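You operate a simulated robot arm through the tools that you are given. There is no shell and no other tool.

You are at the controls of a simulated robot arm. One attempt, no reset.

TASK
Oil cover 26 with the brush, put it in the tray with the GOOD card and close the pan.
Fine: blue brush, oil from the pan, brush back; the card stands in the tray's slot; the other cover stays bare. Set down upright: blue oil brush. A coat counts when it lies all over at full strength: go over it till it gets no stronger.

It is judged by the outcome, as a careful person would: the job done as asked, and still so three seconds after it is handed in. It fails if anything else is knocked over, pushed out of place, dropped, spilled or broken. Lids that push on must go on centred and level and be pressed home; caps that screw on are set level and turned clockwise until they are tight.

THE ROBOT
A 6-joint arm with a two-finger gripper, fixed in place. Base frame: the origin is on the floor under the middle of its stand, x ahead of it, y to its left, z up; the work surface is at about z = 0.88. Lengths are in m, angles in degrees, forces in N, time in s.
It reaches about 1.572 m from its shoulder. Its first joint turns from -166.0 to 166.0 degrees. Payload 2.45 kg.
The TCP is the grasp point between the finger pads, 0.02 m short of the fingertips. In the tool frame z runs along the fingers and y along their closing line. The gripper opens to 0.14 m; its body begins 0.168 m behind the TCP.
Orientation is that of the tool frame in the base frame, as a unit quaternion [w, x, y, z]. With the fingers straight down and closing along the base's y, the tool's x points along the base's -x, its y along +y and its z along -z.

THE INTERFACE
- The arm moves only by the tool send_rows. Its arguments are lists of equal length, an entry for each row: "linear": the shift along the base's x, y, z in m, a list of three; "dr": the turn, a rotation vector about the base's x, y, z in degrees, a list of three; "grip": the closure, from 0 (fully open) to 1 (shut). In form: {"linear": [[x, y, z], ...], "dr": [[ax, ay, az], ...], "grip": [grip, ...]}. A call has 1 to 20 rows; each row shifts and turns the commanded pose from where the row before left it. Rows are played at 5 a second. More than 0.05 m and 8.6 degrees between two rows, or a gripper value outside its range, and nothing of the call is played. Where a pose cannot be reached the arm comes as near as it can. A force on the tool above 80 N (or 10 N above the force at the start of the call, whichever is more), or a blocked arm, ends the call early, and 0.2 s more pass. The fingers move at their own pace (about 0.045 m/s each) and stop on an object; they squeeze with about 45 N. The grip force told is the motor's: it shows also when the fingers shut on nothing. Time passes only in rows, and 0.2 s behind the last, so rows that do not move let the fingers close. It gives the time, the measured TCP pose, the force on the tool (base axes), the opening and the grip force at its end, in the units of the frame above (readings bear some noise), with the torque about the TCP (base axes, N m) and any sound that the robot's microphone picked up.
- Cameras (640 x 400 px; columns grow to the right, rows downward): "scene" is fixed at [0.4128, 0.6441, 1.6655]; the picture's right is [-0.27, -0.96, 0.00], its down [-0.87, 0.25, -0.43] and it looks along [0.42, -0.12, -0.90] (base axes); focal length 214 px, centre (320, 200). "wrist" rides on the gripper at [0.078, 0.011, -0.209] in the tool frame; the picture's right is [-0.14, 0.99, 0.00], its down [-0.92, -0.13, -0.37] and it looks along [-0.37, -0.05, 0.93] (tool axes); focal length 280 px, centre (320, 200). There is no depth. A picture from a camera that has moved, and an enlarged one, comes with that camera's place and axes in the base frame and with its lens. The place of the scene camera against the robot may be out by one fixed shift of up to 0.025 m in any direction.
- get_image(camera): a new picture of that camera. It takes no simulated time.
- enlarge(camera, box): a new picture of the part [left, top, right, bottom] of that camera's present view, enlarged. It takes no simulated time.
- finish_job(): hands the job in; it is judged then, once.

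Places have to be worked out from the pictures, the camera data and where the tool is seen. Open the gripper and draw the arm clear of the work before you hand the job in, unless the task says otherwise.

The tools are called after ">>>" as name(argument=value, ...) on one line, values as JSON. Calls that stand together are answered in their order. send_rows: Moves the arm, as the interface text tells. Its arguments: {"type":"object","properties":{"linear":{"type":"array","items":{"type":"array","items":{"type":"number"}}},"dr":{"type":"array","items":{"type":"array","items":{"type":"number"}}},"grip":{"type":"array","items":{"type":"number"}}},"required":["linear","dr","grip"]} The other tools are called the same way: get_image (camera) takes a picture; enlarge (camera, box) takes an enlarged picture of a part of a camera's view; finish_job () hands the job in.

At the start:

```text
t: 0.0
ee_pos: [0.6934, -0.2885, 1.2257]
ee_rot: [0.0, 0.0, 1.0, 0.0]
force: [-0.2, -0.3, 0.7]
wrist_torque: [-0.02, 0.01, 0.02]
opening: 0.1397
grip_force: 0.1
```

scene: 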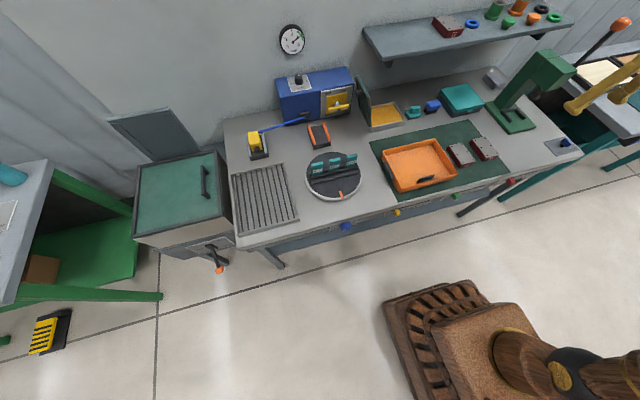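
wrist: 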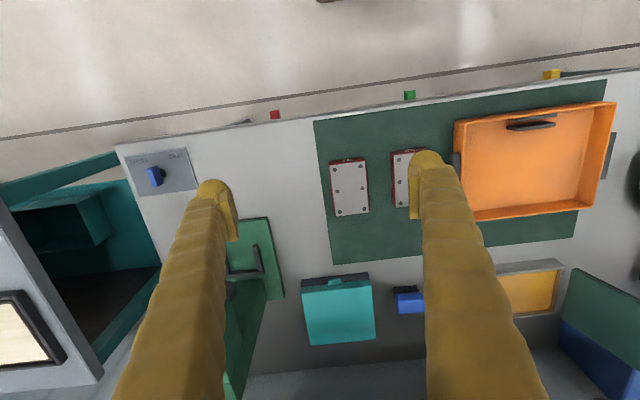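

I start by looking closely at the bench in both cameras to identify the covers, the brush, the pan, the cards and the tray.

>>> enlarge(camera="scene", box=[350, 60, 510, 160])

>>> enlarge(camera="scene", box=[370, 120, 530, 220])

>>> enlarge(camera="scene", box=[230, 60, 390, 160])

>>> enlarge(camera="scene", box=[220, 130, 380, 230])

>>> enlarge(camera="wrist", box=[280, 80, 640, 305])

```text
4.00 times, centred on (430, 110) of scene
camera zoom: at [0.4128, 0.6441, 1.6655], right [-0.27, -0.96, 0.0], down [-0.87, 0.25, -0.43], along [0.42, -0.12, -0.9], focal length 858 px, centre (-120, 560)
```

zoom: 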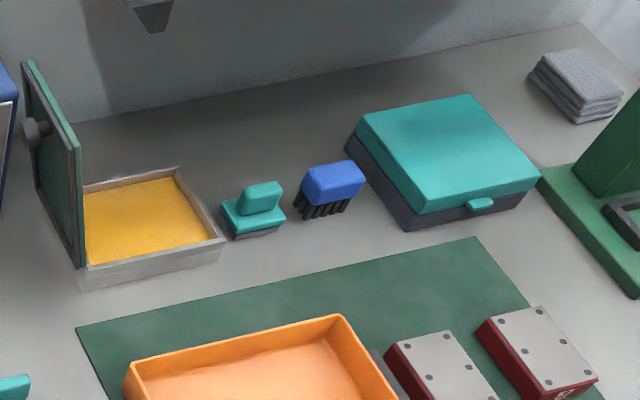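

```text
4.00 times, centred on (450, 170) of scene
camera zoom: at [0.4128, 0.6441, 1.6655], right [-0.27, -0.96, 0.0], down [-0.87, 0.25, -0.43], along [0.42, -0.12, -0.9], focal length 858 px, centre (-200, 320)
```

zoom: 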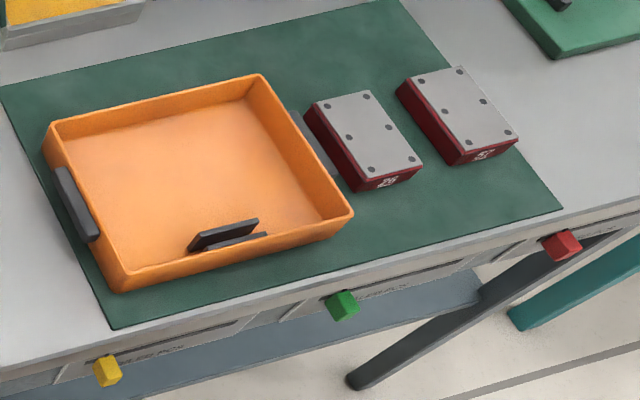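

```text
4.00 times, centred on (310, 110) of scene
camera zoom: at [0.4128, 0.6441, 1.6655], right [-0.27, -0.96, 0.0], down [-0.87, 0.25, -0.43], along [0.42, -0.12, -0.9], focal length 858 px, centre (360, 560)
```

zoom: 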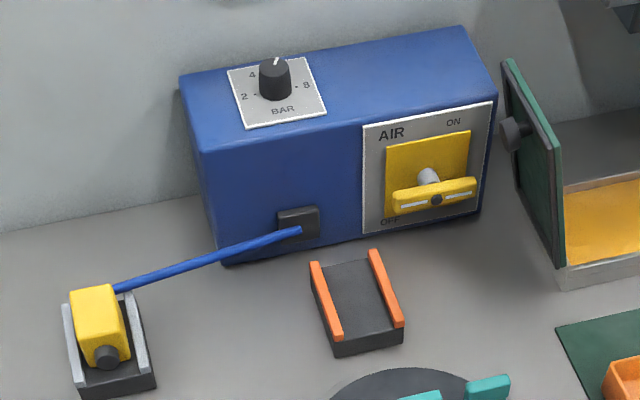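

```text
4.00 times, centred on (300, 180) of scene
camera zoom: at [0.4128, 0.6441, 1.6655], right [-0.27, -0.96, 0.0], down [-0.87, 0.25, -0.43], along [0.42, -0.12, -0.9], focal length 858 px, centre (400, 280)
```

zoom: 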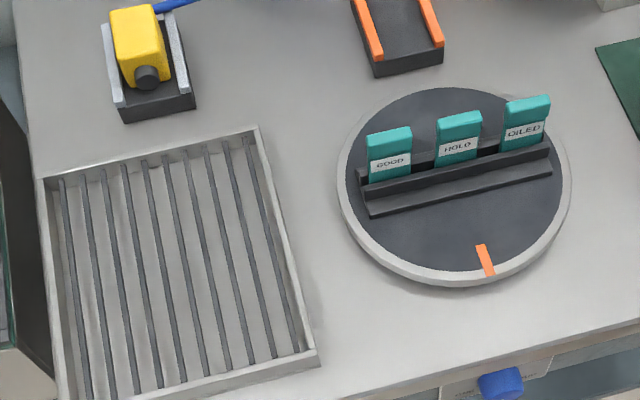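

```text
1.78 times, centred on (460, 192) of wrist
camera zoom: at [0.6154, -0.2782, 1.4352], right [0.14, 0.99, 0.0], down [0.92, -0.13, 0.37], along [0.37, -0.05, -0.93], focal length 498 px, centre (71, 213)
```

zoom: 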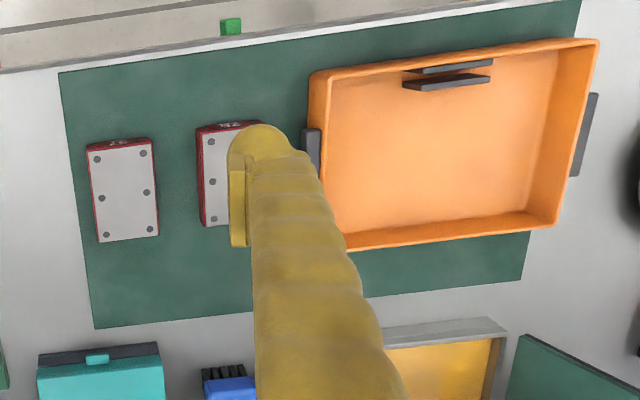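

I zoom further on the number marks of the two covers, the card holder, and the brushes.

>>> enlarge(camera="scene", box=[440, 130, 504, 170])

>>> enlarge(camera="scene", box=[400, 85, 464, 125])

>>> enlarge(camera="scene", box=[350, 75, 414, 135])

>>> enlarge(camera="scene", box=[300, 145, 370, 205])

>>> enlarge(camera="scene", box=[400, 160, 464, 200])

>>> enlarge(camera="scene", box=[420, 0, 580, 60])

```text
10.00 times, centred on (472, 150) of scene
camera zoom: at [0.4128, 0.6441, 1.6655], right [-0.27, -0.96, 0.0], down [-0.87, 0.25, -0.43], along [0.42, -0.12, -0.9], focal length 2145 px, centre (-1200, 700)
```

zoom: 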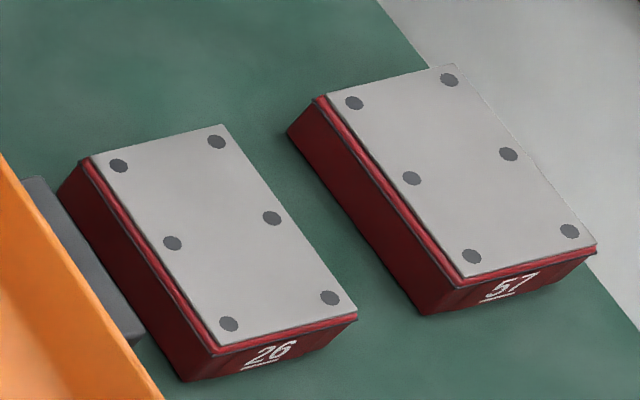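

```text
10.00 times, centred on (432, 105) of scene
camera zoom: at [0.4128, 0.6441, 1.6655], right [-0.27, -0.96, 0.0], down [-0.87, 0.25, -0.43], along [0.42, -0.12, -0.9], focal length 2145 px, centre (-800, 1150)
```

zoom: 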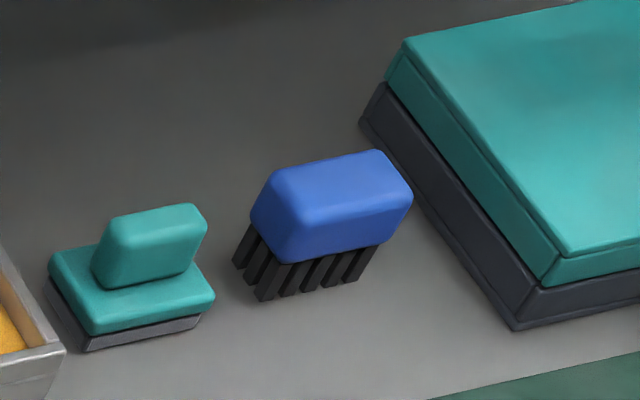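

```text
6.67 times, centred on (382, 105) of scene
camera zoom: at [0.4128, 0.6441, 1.6655], right [-0.27, -0.96, 0.0], down [-0.87, 0.25, -0.43], along [0.42, -0.12, -0.9], focal length 1430 px, centre (-93, 833)
```

zoom: 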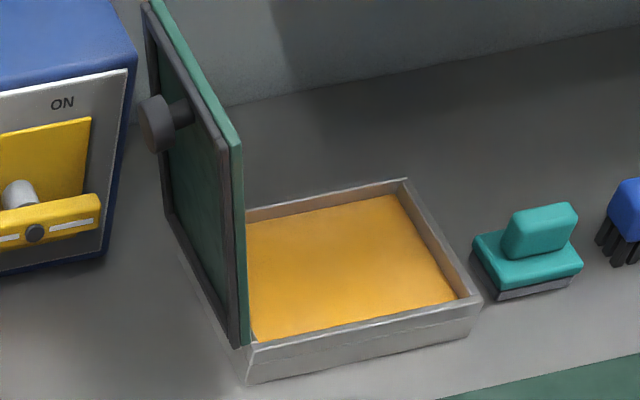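

```text
6.67 times, centred on (335, 175) of scene
camera zoom: at [0.4128, 0.6441, 1.6655], right [-0.27, -0.96, 0.0], down [-0.87, 0.25, -0.43], along [0.42, -0.12, -0.9], focal length 1430 px, centre (220, 367)
```

zoom: 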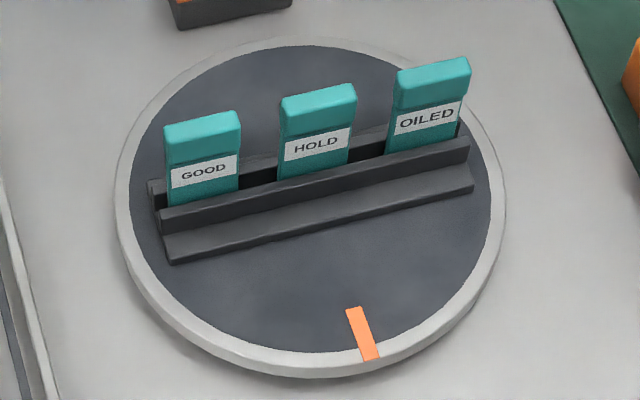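

```text
10.00 times, centred on (432, 180) of scene
camera zoom: at [0.4128, 0.6441, 1.6655], right [-0.27, -0.96, 0.0], down [-0.87, 0.25, -0.43], along [0.42, -0.12, -0.9], focal length 2145 px, centre (-800, 400)
```

zoom: 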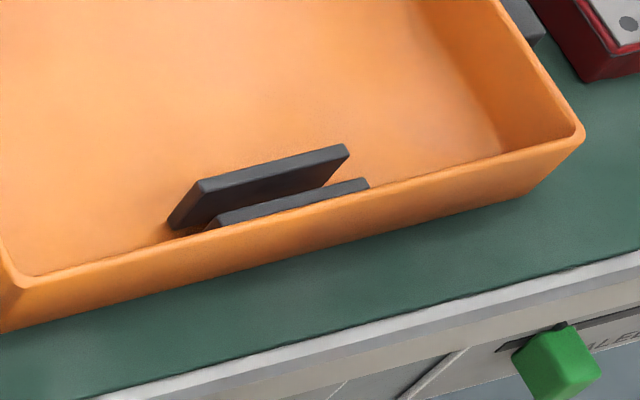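

```text
4.00 times, centred on (500, 30) of scene
camera zoom: at [0.4128, 0.6441, 1.6655], right [-0.27, -0.96, 0.0], down [-0.87, 0.25, -0.43], along [0.42, -0.12, -0.9], focal length 858 px, centre (-400, 880)
```

zoom: 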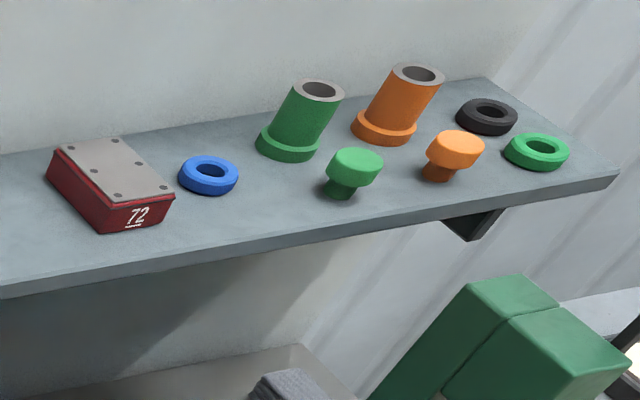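

Cover 26 is the one nearer the tray (57 is the other). I move the wrist camera over the middle of the bench, staying high, to get better sightings of pan, brush and covers.

>>> send_rows(linear=[[0.01, 0.04, 0], [0.01, 0.04, 0], [0.01, 0.04, 0], [0.01, 0.04, 0], [0.01, 0.04, 0], [0.01, 0.04, 0], [0.01, 0.04, 0]], dr=[[0, 0, 0], [0, 0, 0], [0, 0, 0], [0, 0, 0], [0, 0, 0], [0, 0, 0], [0, 0, 0]], grip=[0, 0, 0, 0, 0, 0, 0])

>>> get_image(camera="wrist")

>>> get_image(camera="scene")

```text
t: 1.6
ee_pos: [0.7658, -0.0064, 1.2243]
ee_rot: [0.0, -0.001, 1.0, -0.001]
force: [-0.4, 0.5, -0.5]
wrist_torque: [-0.01, -0.02, 0.01]
opening: 0.1402
grip_force: 0.1
```

```text
taken
camera wrist: at [0.687, 0.0029, 1.4346], right [0.14, 0.99, 0.0], down [0.92, -0.13, 0.37], along [0.37, -0.05, -0.93], focal length 280 px, centre (320, 200)
```

wrist: 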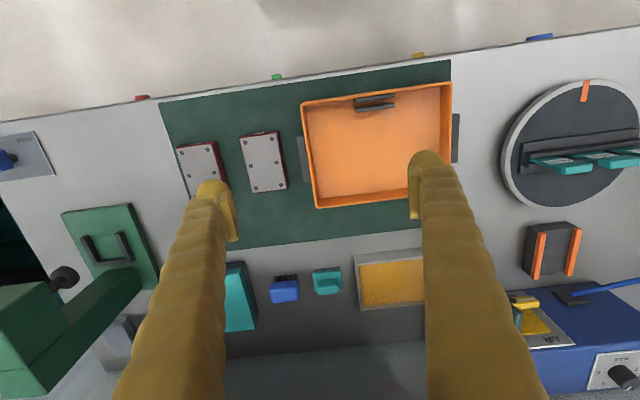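

```text
taken
```

scene: 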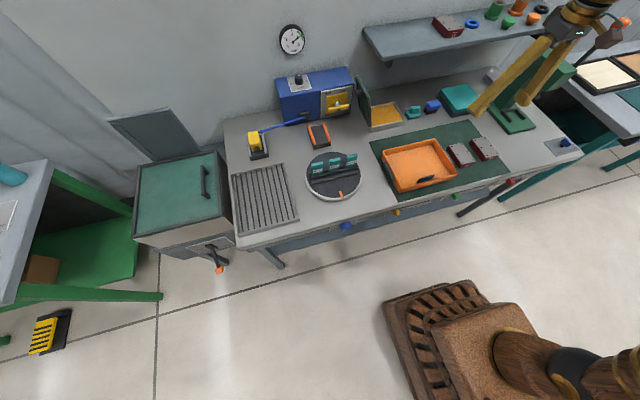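

The brush, teal tool and pan sit in a row near x≈1.1. I need to know where the shelf above them is, so I enlarge the far end of this wrist view.

>>> enlarge(camera="wrist", box=[220, 220, 440, 400])

>>> enlarge(camera="scene", box=[340, 0, 600, 140])

```text
2.22 times, centred on (330, 310) of wrist
camera zoom: at [0.687, 0.0029, 1.4346], right [0.14, 0.99, 0.0], down [0.92, -0.13, 0.37], along [0.37, -0.05, -0.93], focal length 623 px, centre (298, -44)
```

zoom: 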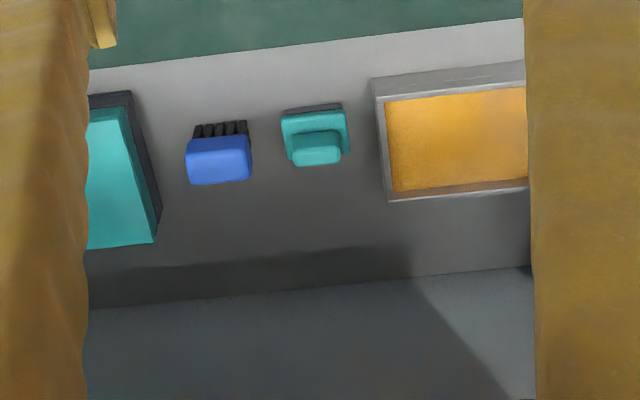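

```text
2.46 times, centred on (470, 70) of scene
camera zoom: at [0.4128, 0.6441, 1.6655], right [-0.27, -0.96, 0.0], down [-0.87, 0.25, -0.43], along [0.42, -0.12, -0.9], focal length 528 px, centre (-49, 520)
```

zoom: 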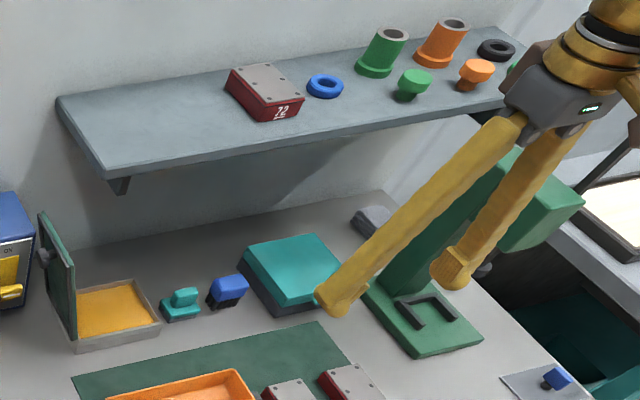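

The wall is at about x=1.35 and the shelf hangs at x≥1.145, z≈1.11, so I will need a tilted tool near the pan. First I move closer, at about z=1.10, for a precise fix on the brush and pan.

>>> send_rows(linear=[[0.035, -0.02, -0.03], [0.035, -0.02, -0.03], [0.035, -0.02, -0.03], [0.035, -0.02, -0.03], [0.02, -0.02, -0.01]], dr=[[0, 0, 0], [0, 0, 0], [0, 0, 0], [0, 0, 0], [0, 0, 0]], grip=[0, 0, 0, 0, 0])

>>> get_image(camera="wrist")

>>> enlarge(camera="wrist", box=[220, 200, 420, 325])

```text
refused: row 1 steps farther than a row can; nothing moved
```

```text
taken
camera wrist: at [0.687, 0.0029, 1.4346], right [0.14, 0.99, 0.0], down [0.92, -0.13, 0.37], along [0.37, -0.05, -0.93], focal length 280 px, centre (320, 200)
```

wrist: 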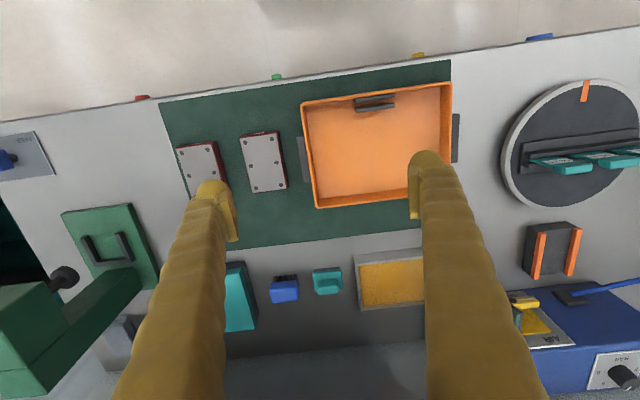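

```text
3.20 times, centred on (320, 262) of wrist
camera zoom: at [0.687, 0.0029, 1.4346], right [0.14, 0.99, 0.0], down [0.92, -0.13, 0.37], along [0.37, -0.05, -0.93], focal length 897 px, centre (320, 0)
```

zoom: 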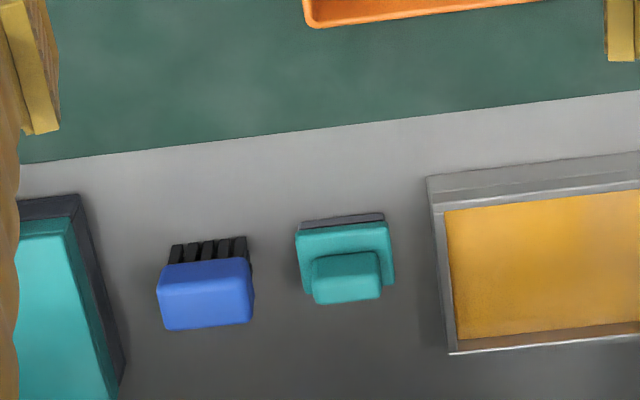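

That step was slightly too long per row; I send the same move with smaller rows.

>>> send_rows(linear=[[0.028, -0.017, -0.022], [0.028, -0.017, -0.022], [0.028, -0.017, -0.022], [0.028, -0.017, -0.022], [0.028, -0.017, -0.022], [0.024, -0.015, -0.02]], dr=[[0, 0, 0], [0, 0, 0], [0, 0, 0], [0, 0, 0], [0, 0, 0], [0, 0, 0]], grip=[0, 0, 0, 0, 0, 0])

>>> get_image(camera="wrist")

>>> enlarge(camera="wrist", box=[230, 190, 430, 315])

```text
t: 3.0
ee_pos: [0.9275, -0.1085, 1.0961]
ee_rot: [0.0, 0.0, 1.0, -0.001]
force: [-0.2, -0.5, -0.3]
wrist_torque: [-0.03, 0.0, -0.01]
opening: 0.14
grip_force: 0.0
```

```text
taken
camera wrist: at [0.8494, -0.0984, 1.3048], right [0.14, 0.99, 0.0], down [0.92, -0.13, 0.37], along [0.37, -0.05, -0.93], focal length 280 px, centre (320, 200)
```

wrist: 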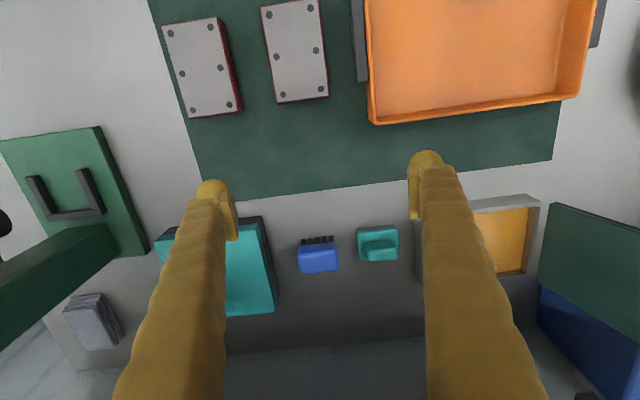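

```text
3.20 times, centred on (330, 252) of wrist
camera zoom: at [0.8494, -0.0984, 1.3048], right [0.14, 0.99, 0.0], down [0.92, -0.13, 0.37], along [0.37, -0.05, -0.93], focal length 897 px, centre (288, 32)
```

zoom: 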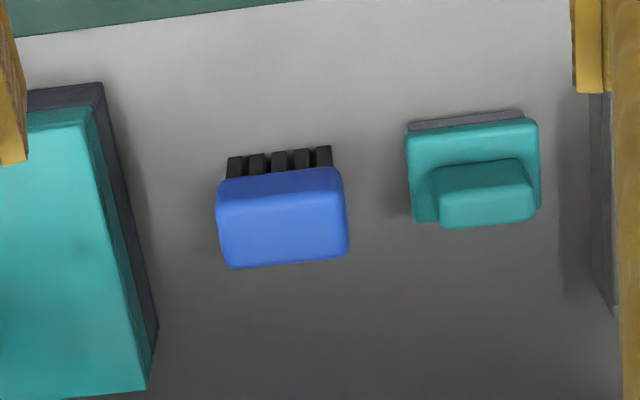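

The brush stands at about (1.098, −0.137), handle from z≈0.917 to 0.945, 66 mm wide in y, with the teal tool about 34 mm to its left. I check how thick the fingers are and narrow the gripper before approaching.

>>> send_rows(linear=[[0, 0, 0], [0, 0, 0], [0, 0, 0], [0, 0, 0]], dr=[[0, -7.5, 0], [0, -7.5, 0], [0, -7.5, 0], [0, -7.5, 0]], grip=[0.4, 0.4, 0.4, 0.4])

>>> get_image(camera="wrist")

>>> enlarge(camera="scene", box=[400, 40, 528, 120])

```text
t: 4.0
ee_pos: [0.926, -0.1063, 1.0961]
ee_rot: [0.261, 0.0, 0.965, -0.001]
force: [-0.3, 0.6, -0.9]
wrist_torque: [0.03, 0.01, 0.01]
opening: 0.084
grip_force: 0.2
```

```text
taken
camera wrist: at [0.7551, -0.0978, 1.2375], right [0.12, 0.99, 0.07], down [0.61, -0.13, 0.78], along [0.78, -0.05, -0.62], focal length 280 px, centre (320, 200)
```

wrist: 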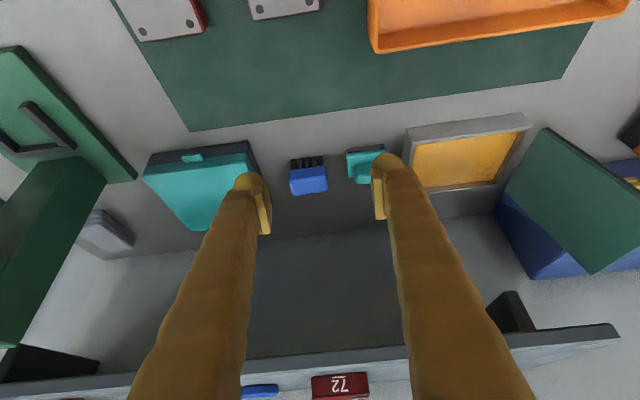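

```text
5.00 times, centred on (464, 80) of scene
camera zoom: at [0.4128, 0.6441, 1.6655], right [-0.27, -0.96, 0.0], down [-0.87, 0.25, -0.43], along [0.42, -0.12, -0.9], focal length 1072 px, centre (-400, 800)
```

zoom: 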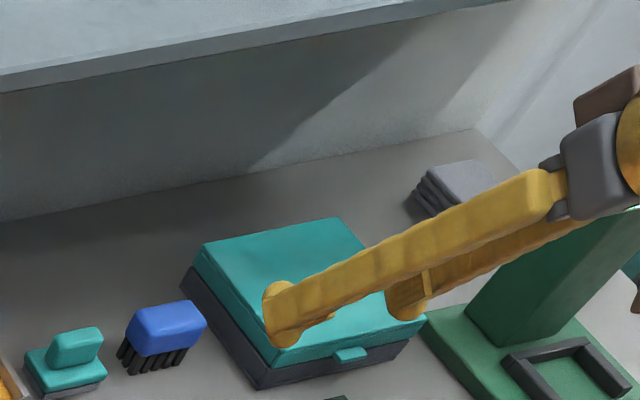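

The shelf is visible now at the bottom of the wrist view; I enlarge it to fix its height and front edge before going in under it.

>>> enlarge(camera="wrist", box=[230, 280, 430, 400])

>>> enlarge(camera="wrist", box=[440, 220, 640, 400])

>>> enlarge(camera="wrist", box=[230, 130, 410, 230])

```text
3.20 times, centred on (330, 340) of wrist
camera zoom: at [0.7551, -0.0978, 1.2375], right [0.12, 0.99, 0.07], down [0.61, -0.13, 0.78], along [0.78, -0.05, -0.62], focal length 897 px, centre (288, -248)
```

zoom: 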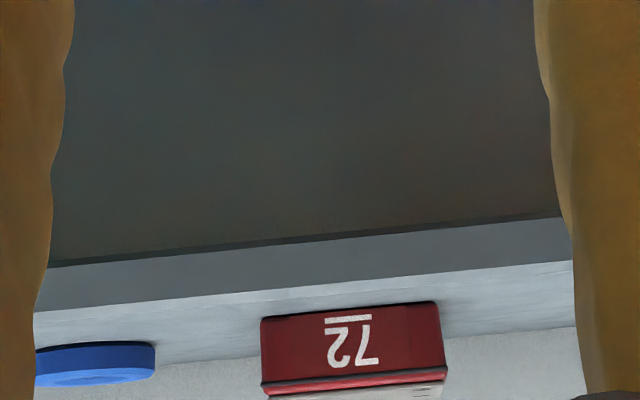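

```text
2.22 times, centred on (540, 310) of wrist
camera zoom: at [0.7551, -0.0978, 1.2375], right [0.12, 0.99, 0.07], down [0.61, -0.13, 0.78], along [0.78, -0.05, -0.62], focal length 623 px, centre (-169, -44)
```

zoom: 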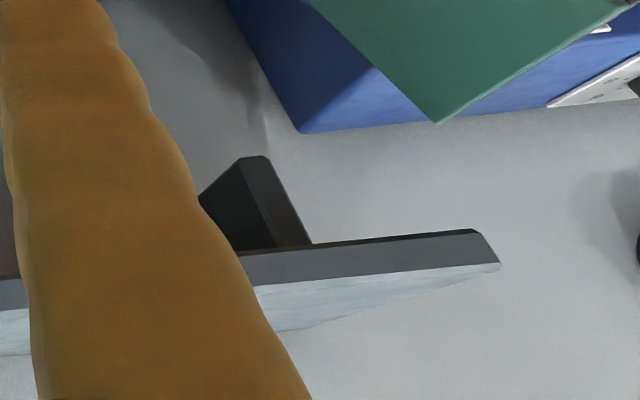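

```text
3.56 times, centred on (320, 180) of wrist
camera zoom: at [0.7551, -0.0978, 1.2375], right [0.12, 0.99, 0.07], down [0.61, -0.13, 0.78], along [0.78, -0.05, -0.62], focal length 997 px, centre (320, 271)
```

zoom: 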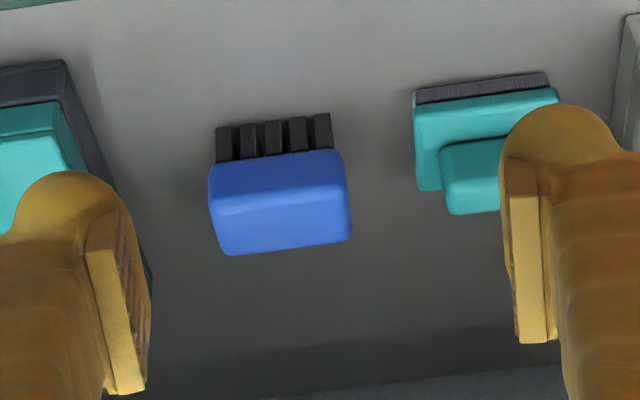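

Shelf edge is consistently at x≈1.115, underside z≈1.177; with a 30° tilt the gripper stays clear. The fingers are ~30 mm thick, so I narrow to about 76 mm and move above the brush at y=−0.138, then check.

>>> send_rows(linear=[[0.034, -0.0063, -0.02], [0.034, -0.0063, -0.02], [0.034, -0.0063, -0.02], [0.034, -0.0063, -0.02], [0.036, -0.0065, -0.02], [0, 0, 0]], dr=[[0, 0, 0], [0, 0, 0], [0, 0, 0], [0, 0, 0], [0, 0, 0], [0, 0, 0]], grip=[0.45, 0.457, 0.457, 0.457, 0.457, 0.457])

>>> get_image(camera="wrist")

>>> enlarge(camera="wrist", box=[220, 80, 420, 205])

>>> enlarge(camera="scene", box=[390, 60, 486, 120])

```text
t: 5.4
ee_pos: [1.099, -0.1407, 0.9976]
ee_rot: [0.259, 0.0, 0.966, 0.0]
force: [0.4, -0.3, -0.9]
wrist_torque: [0.01, 0.02, 0.0]
opening: 0.0759
grip_force: 0.0
```

```text
taken
camera wrist: at [0.927, -0.1304, 1.1392], right [0.12, 0.99, 0.07], down [0.61, -0.13, 0.78], along [0.78, -0.05, -0.62], focal length 280 px, centre (320, 200)
```

wrist: 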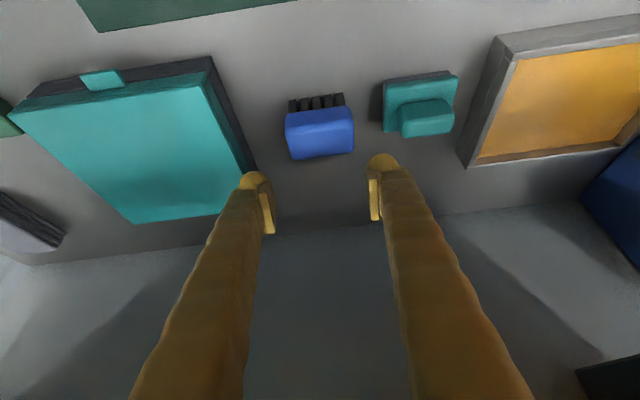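

```text
3.20 times, centred on (320, 142) of wrist
camera zoom: at [0.927, -0.1304, 1.1392], right [0.12, 0.99, 0.07], down [0.61, -0.13, 0.78], along [0.78, -0.05, -0.62], focal length 897 px, centre (320, 384)
```

zoom: 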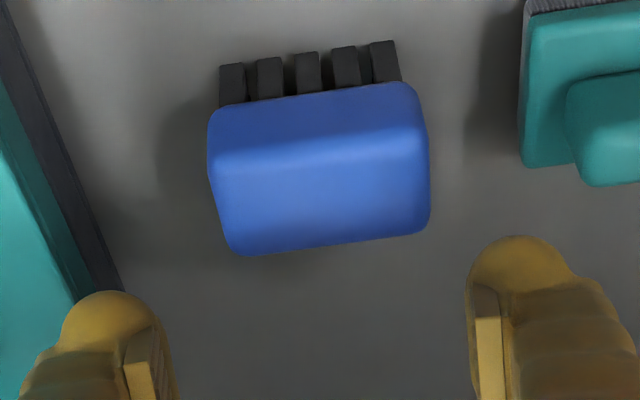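

```text
6.67 times, centred on (438, 90) of scene
camera zoom: at [0.4128, 0.6441, 1.6655], right [-0.27, -0.96, 0.0], down [-0.87, 0.25, -0.43], along [0.42, -0.12, -0.9], focal length 1430 px, centre (-467, 933)
```

zoom: 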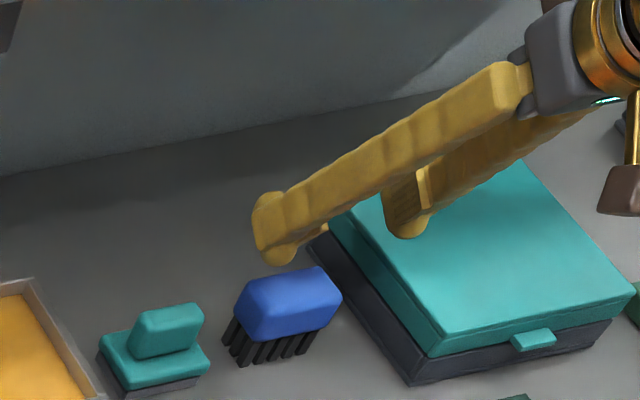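

The brush sits centred at y≈−0.136, x≈1.098 and the fingers straddle it. I shift 3 mm toward +y and lower to about z=0.936.

>>> send_rows(linear=[[0, 0.003, 0], [0, 0, -0.02], [0, 0, -0.02], [0, 0, -0.01], [0, 0, -0.01]], dr=[[0, 0, 0], [0, 0, 0], [0, 0, 0], [0, 0, 0], [0, 0, 0]], grip=[0.457, 0.457, 0.457, 0.457, 0.457])

>>> get_image(camera="wrist")

>>> enlarge(camera="scene", box=[390, 60, 486, 120])

```text
t: 6.6
ee_pos: [1.0991, -0.1363, 0.9365]
ee_rot: [0.259, 0.001, 0.966, -0.001]
force: [-1.0, 0.1, -0.5]
wrist_torque: [0.04, -0.03, 0.01]
opening: 0.0762
grip_force: 0.1
```

```text
taken
camera wrist: at [0.9274, -0.1271, 1.0782], right [0.12, 0.99, 0.07], down [0.61, -0.13, 0.78], along [0.78, -0.05, -0.62], focal length 280 px, centre (320, 200)
```

wrist: 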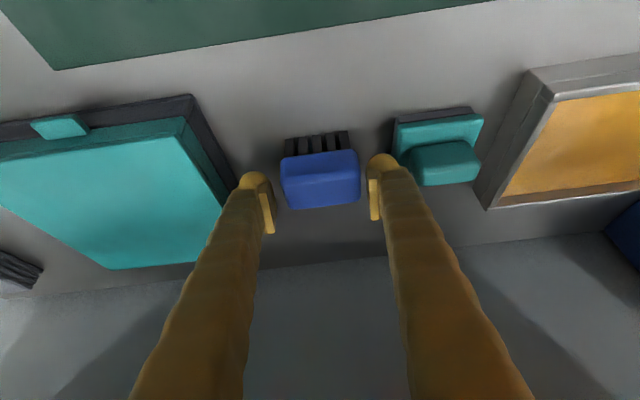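

```text
6.67 times, centred on (438, 90) of scene
camera zoom: at [0.4128, 0.6441, 1.6655], right [-0.27, -0.96, 0.0], down [-0.87, 0.25, -0.43], along [0.42, -0.12, -0.9], focal length 1430 px, centre (-467, 933)
```

zoom: 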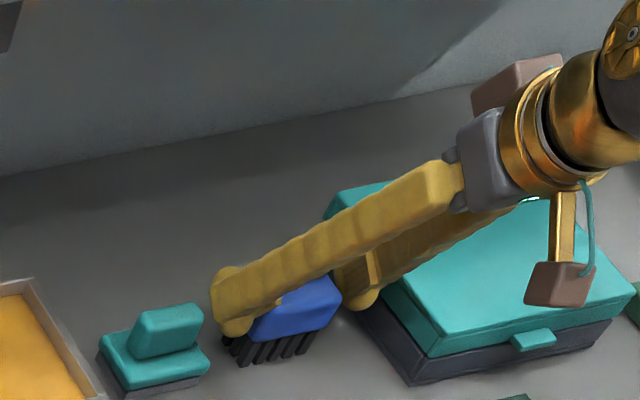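

The fingers stand either side of the handle, TCP near its centre. I close on it.

>>> send_rows(linear=[[0, 0, 0], [0, 0, 0], [0, 0, 0], [0, 0, 0]], dr=[[0, 0, 0], [0, 0, 0], [0, 0, 0], [0, 0, 0]], grip=[0.55, 0.7, 1.0, 1.0])

>>> enlarge(camera="wrist", box=[220, 100, 420, 225])

```text
t: 7.6
ee_pos: [1.0989, -0.1366, 0.9364]
ee_rot: [0.257, 0.0, 0.966, 0.001]
force: [0.4, 0.4, -0.5]
wrist_torque: [0.03, 0.05, -0.02]
opening: 0.0633
grip_force: 45.2
```

```text
3.20 times, centred on (320, 162) of wrist
camera zoom: at [0.9273, -0.1271, 1.0783], right [0.12, 0.99, 0.07], down [0.61, -0.13, 0.78], along [0.78, -0.05, -0.62], focal length 897 px, centre (320, 320)
```

zoom: 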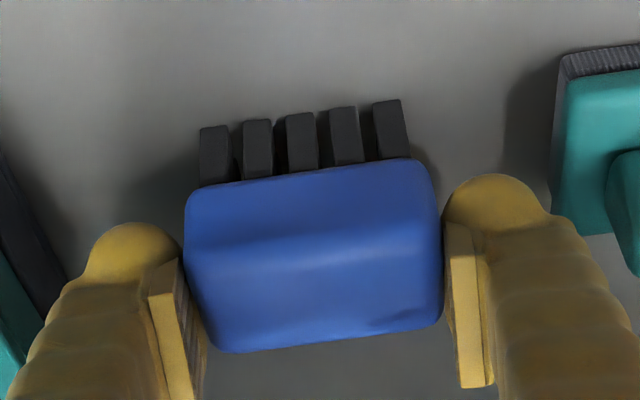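

The brush is held (opening 63 mm, 45 N). I lift it and draw back a little, then move over toward the pan to view it.

>>> send_rows(linear=[[0, 0, 0.02], [0, 0, 0.03], [-0.01, 0, 0.04], [-0.02, 0.02, 0.03], [-0.03, 0.03, 0.0], [-0.03, 0.03, 0.0], [-0.02, 0.035, 0.0], [0, 0.04, 0.0], [0, 0.04, 0.0]], dr=[[0, 0, 0], [0, 0, 0], [0, 0, 0], [0, 0, 0], [0, 0, 0], [0, 0, 0], [0, 0, 0], [0, 0, 0], [0, 0, 0]], grip=[1, 1, 1, 1, 1, 1, 1, 1, 1])

>>> get_image(camera="wrist")

>>> enlarge(camera="scene", box=[350, 60, 478, 140])

```text
t: 9.6
ee_pos: [0.9892, 0.0583, 1.0562]
ee_rot: [0.259, 0.0, 0.966, 0.0]
force: [-0.3, -0.3, -0.9]
wrist_torque: [-0.01, -0.01, -0.03]
opening: 0.063
grip_force: 44.6
```

```text
taken
camera wrist: at [0.8161, 0.0689, 1.1985], right [0.12, 0.99, 0.07], down [0.61, -0.13, 0.78], along [0.78, -0.05, -0.62], focal length 280 px, centre (320, 200)
```

wrist: 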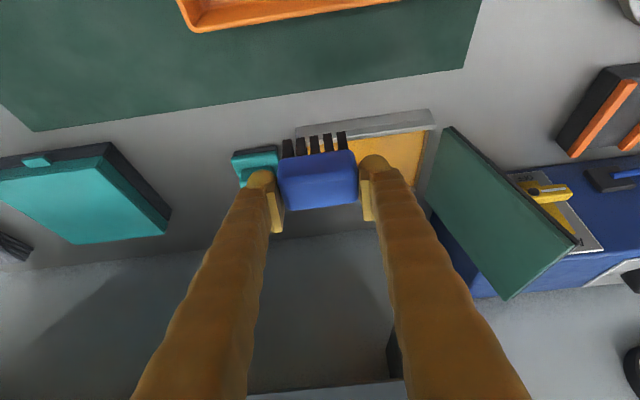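

```text
5.00 times, centred on (414, 100) of scene
camera zoom: at [0.4128, 0.6441, 1.6655], right [-0.27, -0.96, 0.0], down [-0.87, 0.25, -0.43], along [0.42, -0.12, -0.9], focal length 1072 px, centre (-150, 700)
```

zoom: 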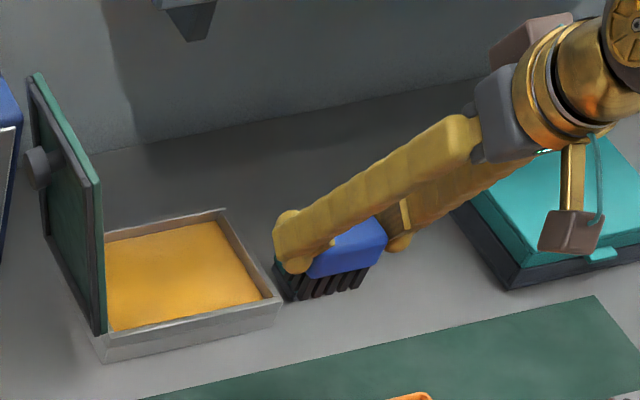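

I enlarge the pan in both views to fix its rim, pad height and the lid position.

>>> enlarge(camera="wrist", box=[280, 90, 480, 215])

>>> enlarge(camera="wrist", box=[400, 100, 620, 310])

>>> enlarge(camera="scene", box=[350, 70, 414, 140])

```text
3.20 times, centred on (380, 152) of wrist
camera zoom: at [0.8161, 0.0689, 1.1985], right [0.12, 0.99, 0.07], down [0.61, -0.13, 0.78], along [0.78, -0.05, -0.62], focal length 897 px, centre (128, 352)
```

zoom: 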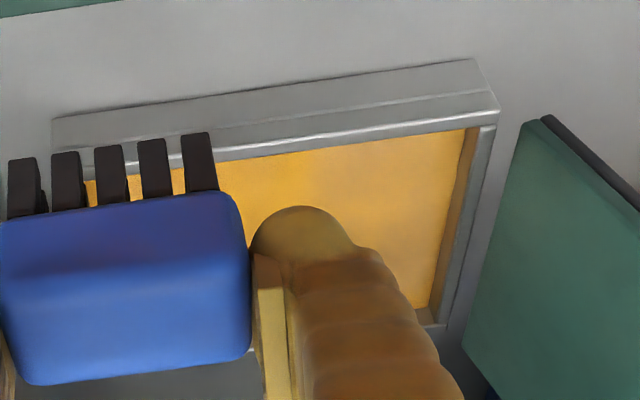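

```text
1.90 times, centred on (510, 205) of wrist
camera zoom: at [0.8161, 0.0689, 1.1985], right [0.12, 0.99, 0.07], down [0.61, -0.13, 0.78], along [0.78, -0.05, -0.62], focal length 534 px, centre (-42, 190)
```

zoom: 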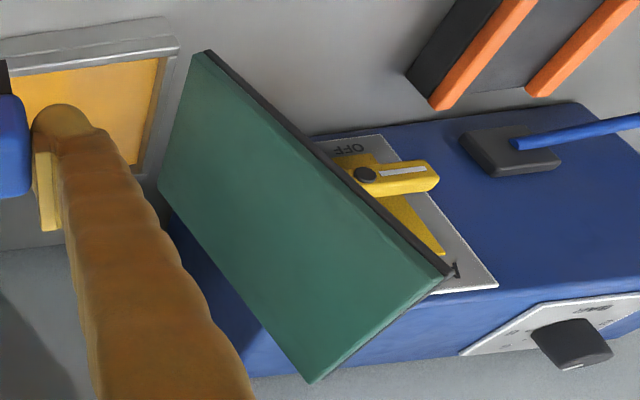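

```text
5.71 times, centred on (382, 105) of scene
camera zoom: at [0.4128, 0.6441, 1.6655], right [-0.27, -0.96, 0.0], down [-0.87, 0.25, -0.43], along [0.42, -0.12, -0.9], focal length 1226 px, centre (-34, 743)
```

zoom: 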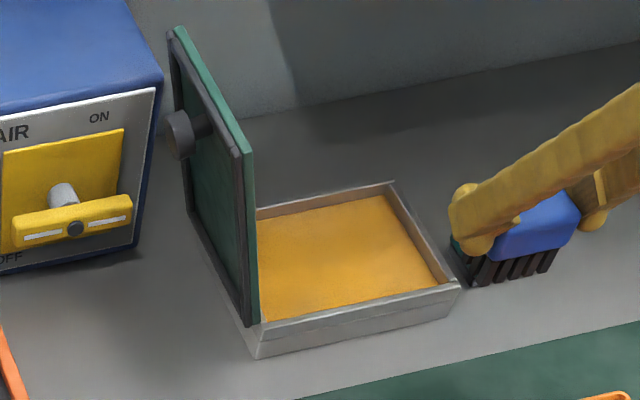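

Pan: x 1.054–1.20, y 0.03–0.21, rim z≈0.9075, pad at about z≈0.897; the lid leans open beyond y≈0.227. I move the brush above the pad at (1.10, 0.10) and lower until just above contact.

>>> send_rows(linear=[[0.03, 0.012, -0.01], [0.03, 0.012, -0.01], [0.03, 0.012, -0.01], [0.0206, 0.0062, -0.006], [0, 0, -0.02], [0, 0, -0.02], [0, 0, -0.015], [0, 0, -0.0057]], dr=[[0, 0, 0], [0, 0, 0], [0, 0, 0], [0, 0, 0], [0, 0, 0], [0, 0, 0], [0, 0, 0], [0, 0, 0]], grip=[1, 1, 1, 1, 1, 1, 1, 1])

>>> get_image(camera="wrist")

>>> enlarge(camera="scene", box=[340, 70, 436, 130])

```text
t: 11.4
ee_pos: [1.1008, 0.1007, 0.9593]
ee_rot: [0.258, 0.0, 0.966, 0.0]
force: [0.2, -0.7, -0.8]
wrist_torque: [-0.02, 0.02, -0.03]
opening: 0.0627
grip_force: 45.0
```

```text
taken
camera wrist: at [0.9282, 0.1107, 1.1009], right [0.12, 0.99, 0.07], down [0.61, -0.13, 0.78], along [0.78, -0.05, -0.62], focal length 280 px, centre (320, 200)
```

wrist: 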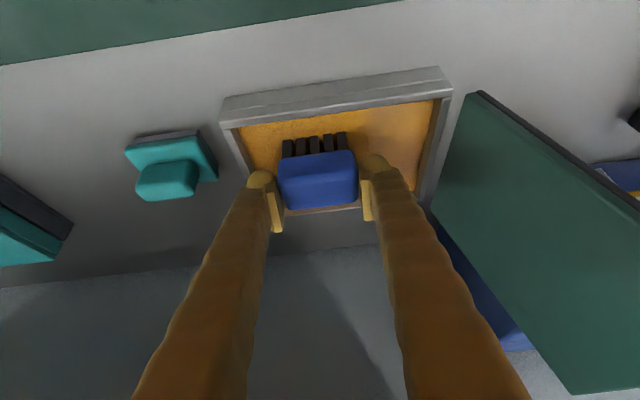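

```text
6.67 times, centred on (388, 100) of scene
camera zoom: at [0.4128, 0.6441, 1.6655], right [-0.27, -0.96, 0.0], down [-0.87, 0.25, -0.43], along [0.42, -0.12, -0.9], focal length 1430 px, centre (-133, 867)
```

zoom: 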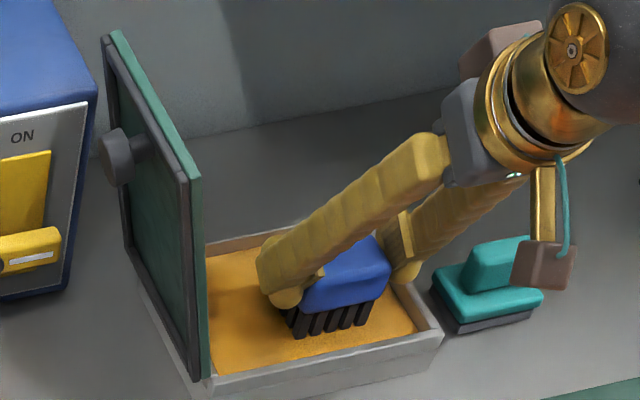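

No contact yet; the brush hovers over the pad. I lower in 2 mm steps, watching the force.

>>> send_rows(linear=[[0, 0, -0.002], [0, 0, -0.002], [0, 0, -0.001]], dr=[[0, 0, 0], [0, 0, 0], [0, 0, 0]], grip=[1, 1, 1])

```text
t: 12.2
ee_pos: [1.1008, 0.1003, 0.9584]
ee_rot: [0.261, -0.001, 0.965, 0.001]
force: [-11.9, 0.8, 44.9]
wrist_torque: [-0.01, 0.95, 0.03]
opening: 0.0627
grip_force: 45.0
```

Contact came at z≈0.9585 with a firm 45 N — the pad is stiffer and slightly higher than judged. I ease off 3.5 mm and check that the brush has not moved in the grip.

>>> send_rows(linear=[[0, 0, 0.0035], [0, 0, 0]], dr=[[0, 0, 0], [0, 0, 0]], grip=[1, 1])

>>> enlarge(camera="wrist", box=[220, 80, 420, 205])

>>> enlarge(camera="scene", box=[365, 90, 413, 120])

```text
t: 12.8
ee_pos: [1.1009, 0.101, 0.9592]
ee_rot: [0.259, 0.0, 0.966, 0.0]
force: [9.2, 1.7, 26.0]
wrist_torque: [0.08, -0.41, -0.01]
opening: 0.0633
grip_force: 44.9
```

```text
3.20 times, centred on (320, 142) of wrist
camera zoom: at [0.9283, 0.1106, 1.0999], right [0.12, 0.99, 0.07], down [0.61, -0.13, 0.78], along [0.78, -0.05, -0.62], focal length 897 px, centre (320, 384)
```

zoom: 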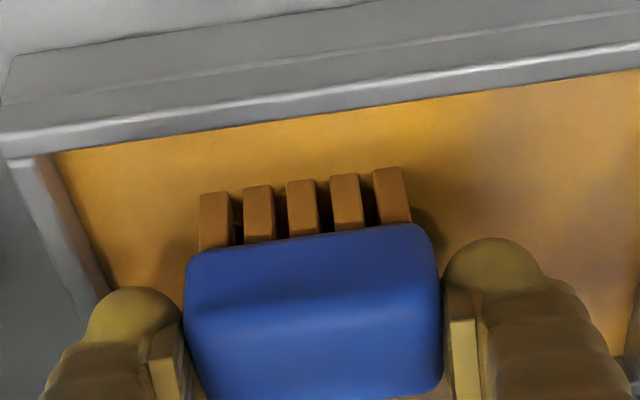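

```text
13.33 times, centred on (389, 105) of scene
camera zoom: at [0.4128, 0.6441, 1.6655], right [-0.27, -0.96, 0.0], down [-0.87, 0.25, -0.43], along [0.42, -0.12, -0.9], focal length 2860 px, centre (-600, 1467)
```

zoom: 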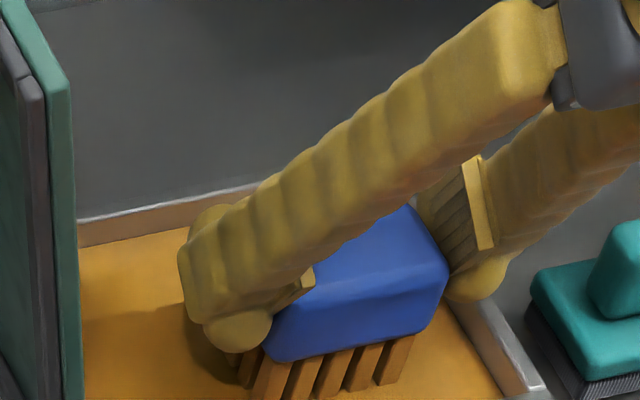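

The bristles now carry oil and the brush sits unchanged in the grip. I lift straight up out of the pan, then carry it back over the bench to look at cover 26.

>>> send_rows(linear=[[0, 0, 0.02], [0, 0, 0.03], [-0.02, 0, 0.04], [-0.04, -0.02, 0.015], [-0.04, -0.028, 0.0], [-0.04, -0.028, 0.0], [-0.04, -0.028, 0.0], [-0.04, -0.028, 0.0], [-0.04, -0.028, 0.0], [-0.04, -0.028, 0.0], [-0.04, -0.028, 0.0], [-0.02, -0.03, 0.0]], dr=[[0, 0, 0], [0, 0, 0], [0, 0, 0], [0, 0, 0], [0, 0, 0], [0, 0, 0], [0, 0, 0], [0, 0, 0], [0, 0, 0], [0, 0, 0], [0, 0, 0], [0, 0, 0]], grip=[1, 1, 1, 1, 1, 1, 1, 1, 1, 1, 1, 1])

>>> get_image(camera="wrist")

>>> enlarge(camera="wrist", box=[160, 40, 400, 190])

>>> get_image(camera="scene")

```text
t: 15.4
ee_pos: [0.7391, -0.1451, 1.0633]
ee_rot: [0.259, 0.0, 0.966, 0.0]
force: [0.9, 0.2, -2.1]
wrist_torque: [-0.03, -0.01, -0.01]
opening: 0.0632
grip_force: 44.7
```

```text
taken
camera wrist: at [0.5671, -0.1362, 1.2054], right [0.12, 0.99, 0.07], down [0.61, -0.13, 0.78], along [0.78, -0.05, -0.62], focal length 280 px, centre (320, 200)
```

wrist: 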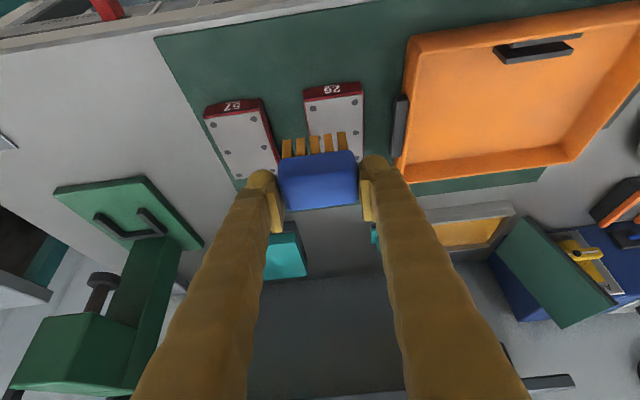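

```text
2.67 times, centred on (280, 115) of wrist
camera zoom: at [0.5671, -0.1362, 1.2054], right [0.12, 0.99, 0.07], down [0.61, -0.13, 0.78], along [0.78, -0.05, -0.62], focal length 748 px, centre (427, 427)
```

zoom: 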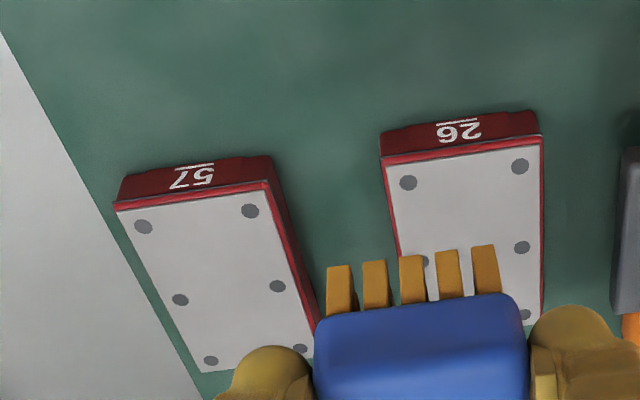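

```text
taken
```

scene: 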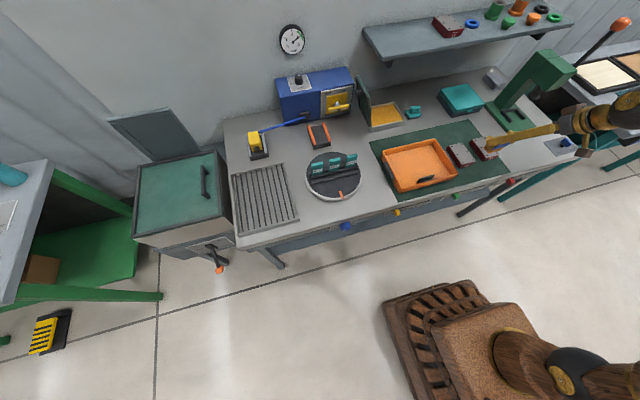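

Cover 26's top spans x 0.755–0.863, y −0.158 to −0.087, at roughly z≈0.907. I check the neighbouring tray's rim height, as a finger will pass near it.

>>> enlarge(camera="wrist", box=[370, 0, 640, 200])

>>> enlarge(camera="scene", box=[380, 130, 508, 210])

```text
2.00 times, centred on (505, 100) of wrist
camera zoom: at [0.5671, -0.1362, 1.2054], right [0.12, 0.99, 0.07], down [0.61, -0.13, 0.78], along [0.78, -0.05, -0.62], focal length 561 px, centre (-50, 400)
```

zoom: 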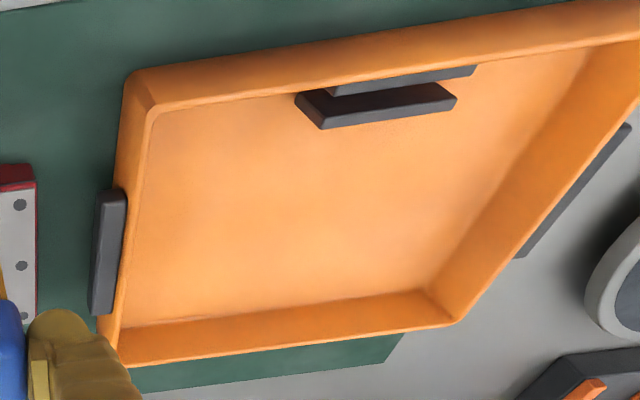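

```text
5.00 times, centred on (444, 170) of scene
camera zoom: at [0.4128, 0.6441, 1.6655], right [-0.27, -0.96, 0.0], down [-0.87, 0.25, -0.43], along [0.42, -0.12, -0.9], focal length 1072 px, centre (-300, 350)
```

zoom: 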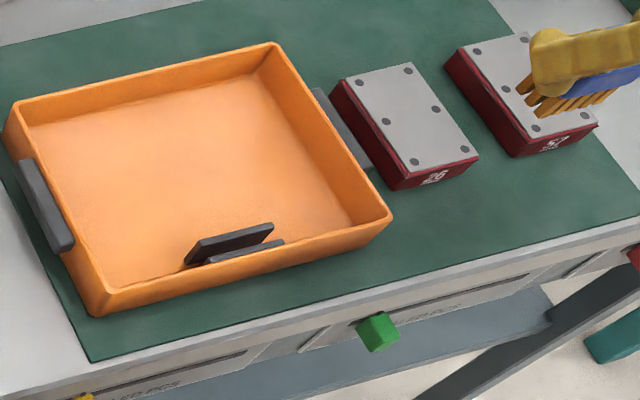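

The tray rim is about z≈0.93 at y≈−0.034, so the fingers pass it safely while brushing. I position over the front-right strip of cover 26 (y=−0.1315) and descend to just above contact.

>>> send_rows(linear=[[0.012, 0.0075, -0.02], [0.012, 0.007, -0.02], [0, 0, -0.03], [0, 0, -0.015], [0, 0, -0.0055]], dr=[[0, 0, 0], [0, 0, 0], [0, 0, 0], [0, 0, 0], [0, 0, 0]], grip=[1, 1, 1, 1, 1])

>>> enlarge(camera="wrist", box=[200, 60, 440, 210])

>>> enlarge(camera="scene", box=[430, 120, 510, 170])

```text
t: 16.6
ee_pos: [0.7639, -0.1323, 0.9726]
ee_rot: [0.259, 0.0, 0.966, 0.0]
force: [0.0, -0.2, -0.8]
wrist_torque: [0.01, 0.02, -0.01]
opening: 0.0628
grip_force: 45.3
```

```text
2.67 times, centred on (320, 135) of wrist
camera zoom: at [0.5918, -0.1218, 1.1144], right [0.12, 0.99, 0.07], down [0.61, -0.13, 0.78], along [0.78, -0.05, -0.62], focal length 748 px, centre (320, 373)
```

zoom: 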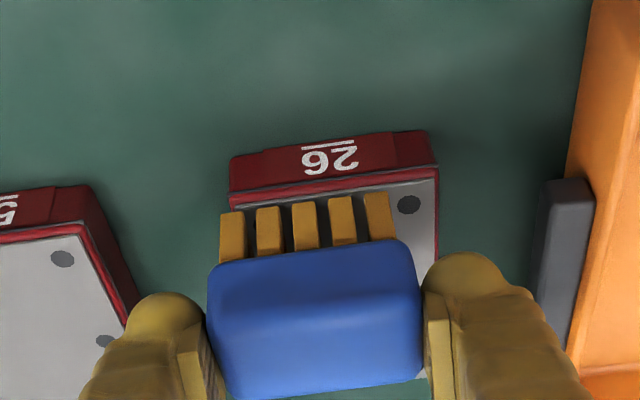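

```text
8.00 times, centred on (470, 145) of scene
camera zoom: at [0.4128, 0.6441, 1.6655], right [-0.27, -0.96, 0.0], down [-0.87, 0.25, -0.43], along [0.42, -0.12, -0.9], focal length 1716 px, centre (-880, 640)
```

zoom: 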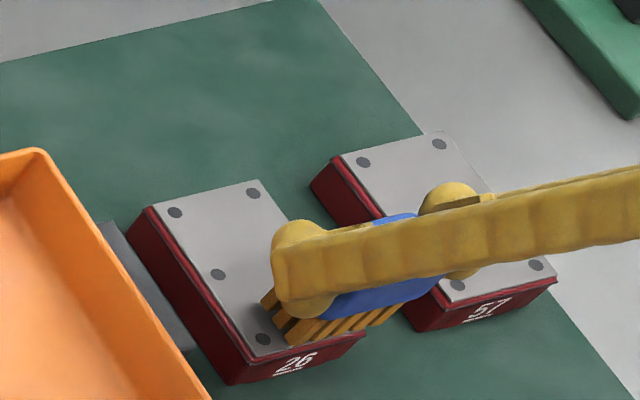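

The bristle front lines up with the cover's front edge. I lower in 1.5 mm steps, watching for first contact.

>>> send_rows(linear=[[-0.002, 0, -0.0015], [0, 0, -0.0015]], dr=[[0, 0, 0], [0, 0, 0]], grip=[1, 1])

```text
t: 17.2
ee_pos: [0.761, -0.1311, 0.9711]
ee_rot: [0.258, 0.0, 0.966, 0.0]
force: [-0.5, -0.8, -1.6]
wrist_torque: [-0.02, 0.0, 0.03]
opening: 0.063
grip_force: 45.2
```

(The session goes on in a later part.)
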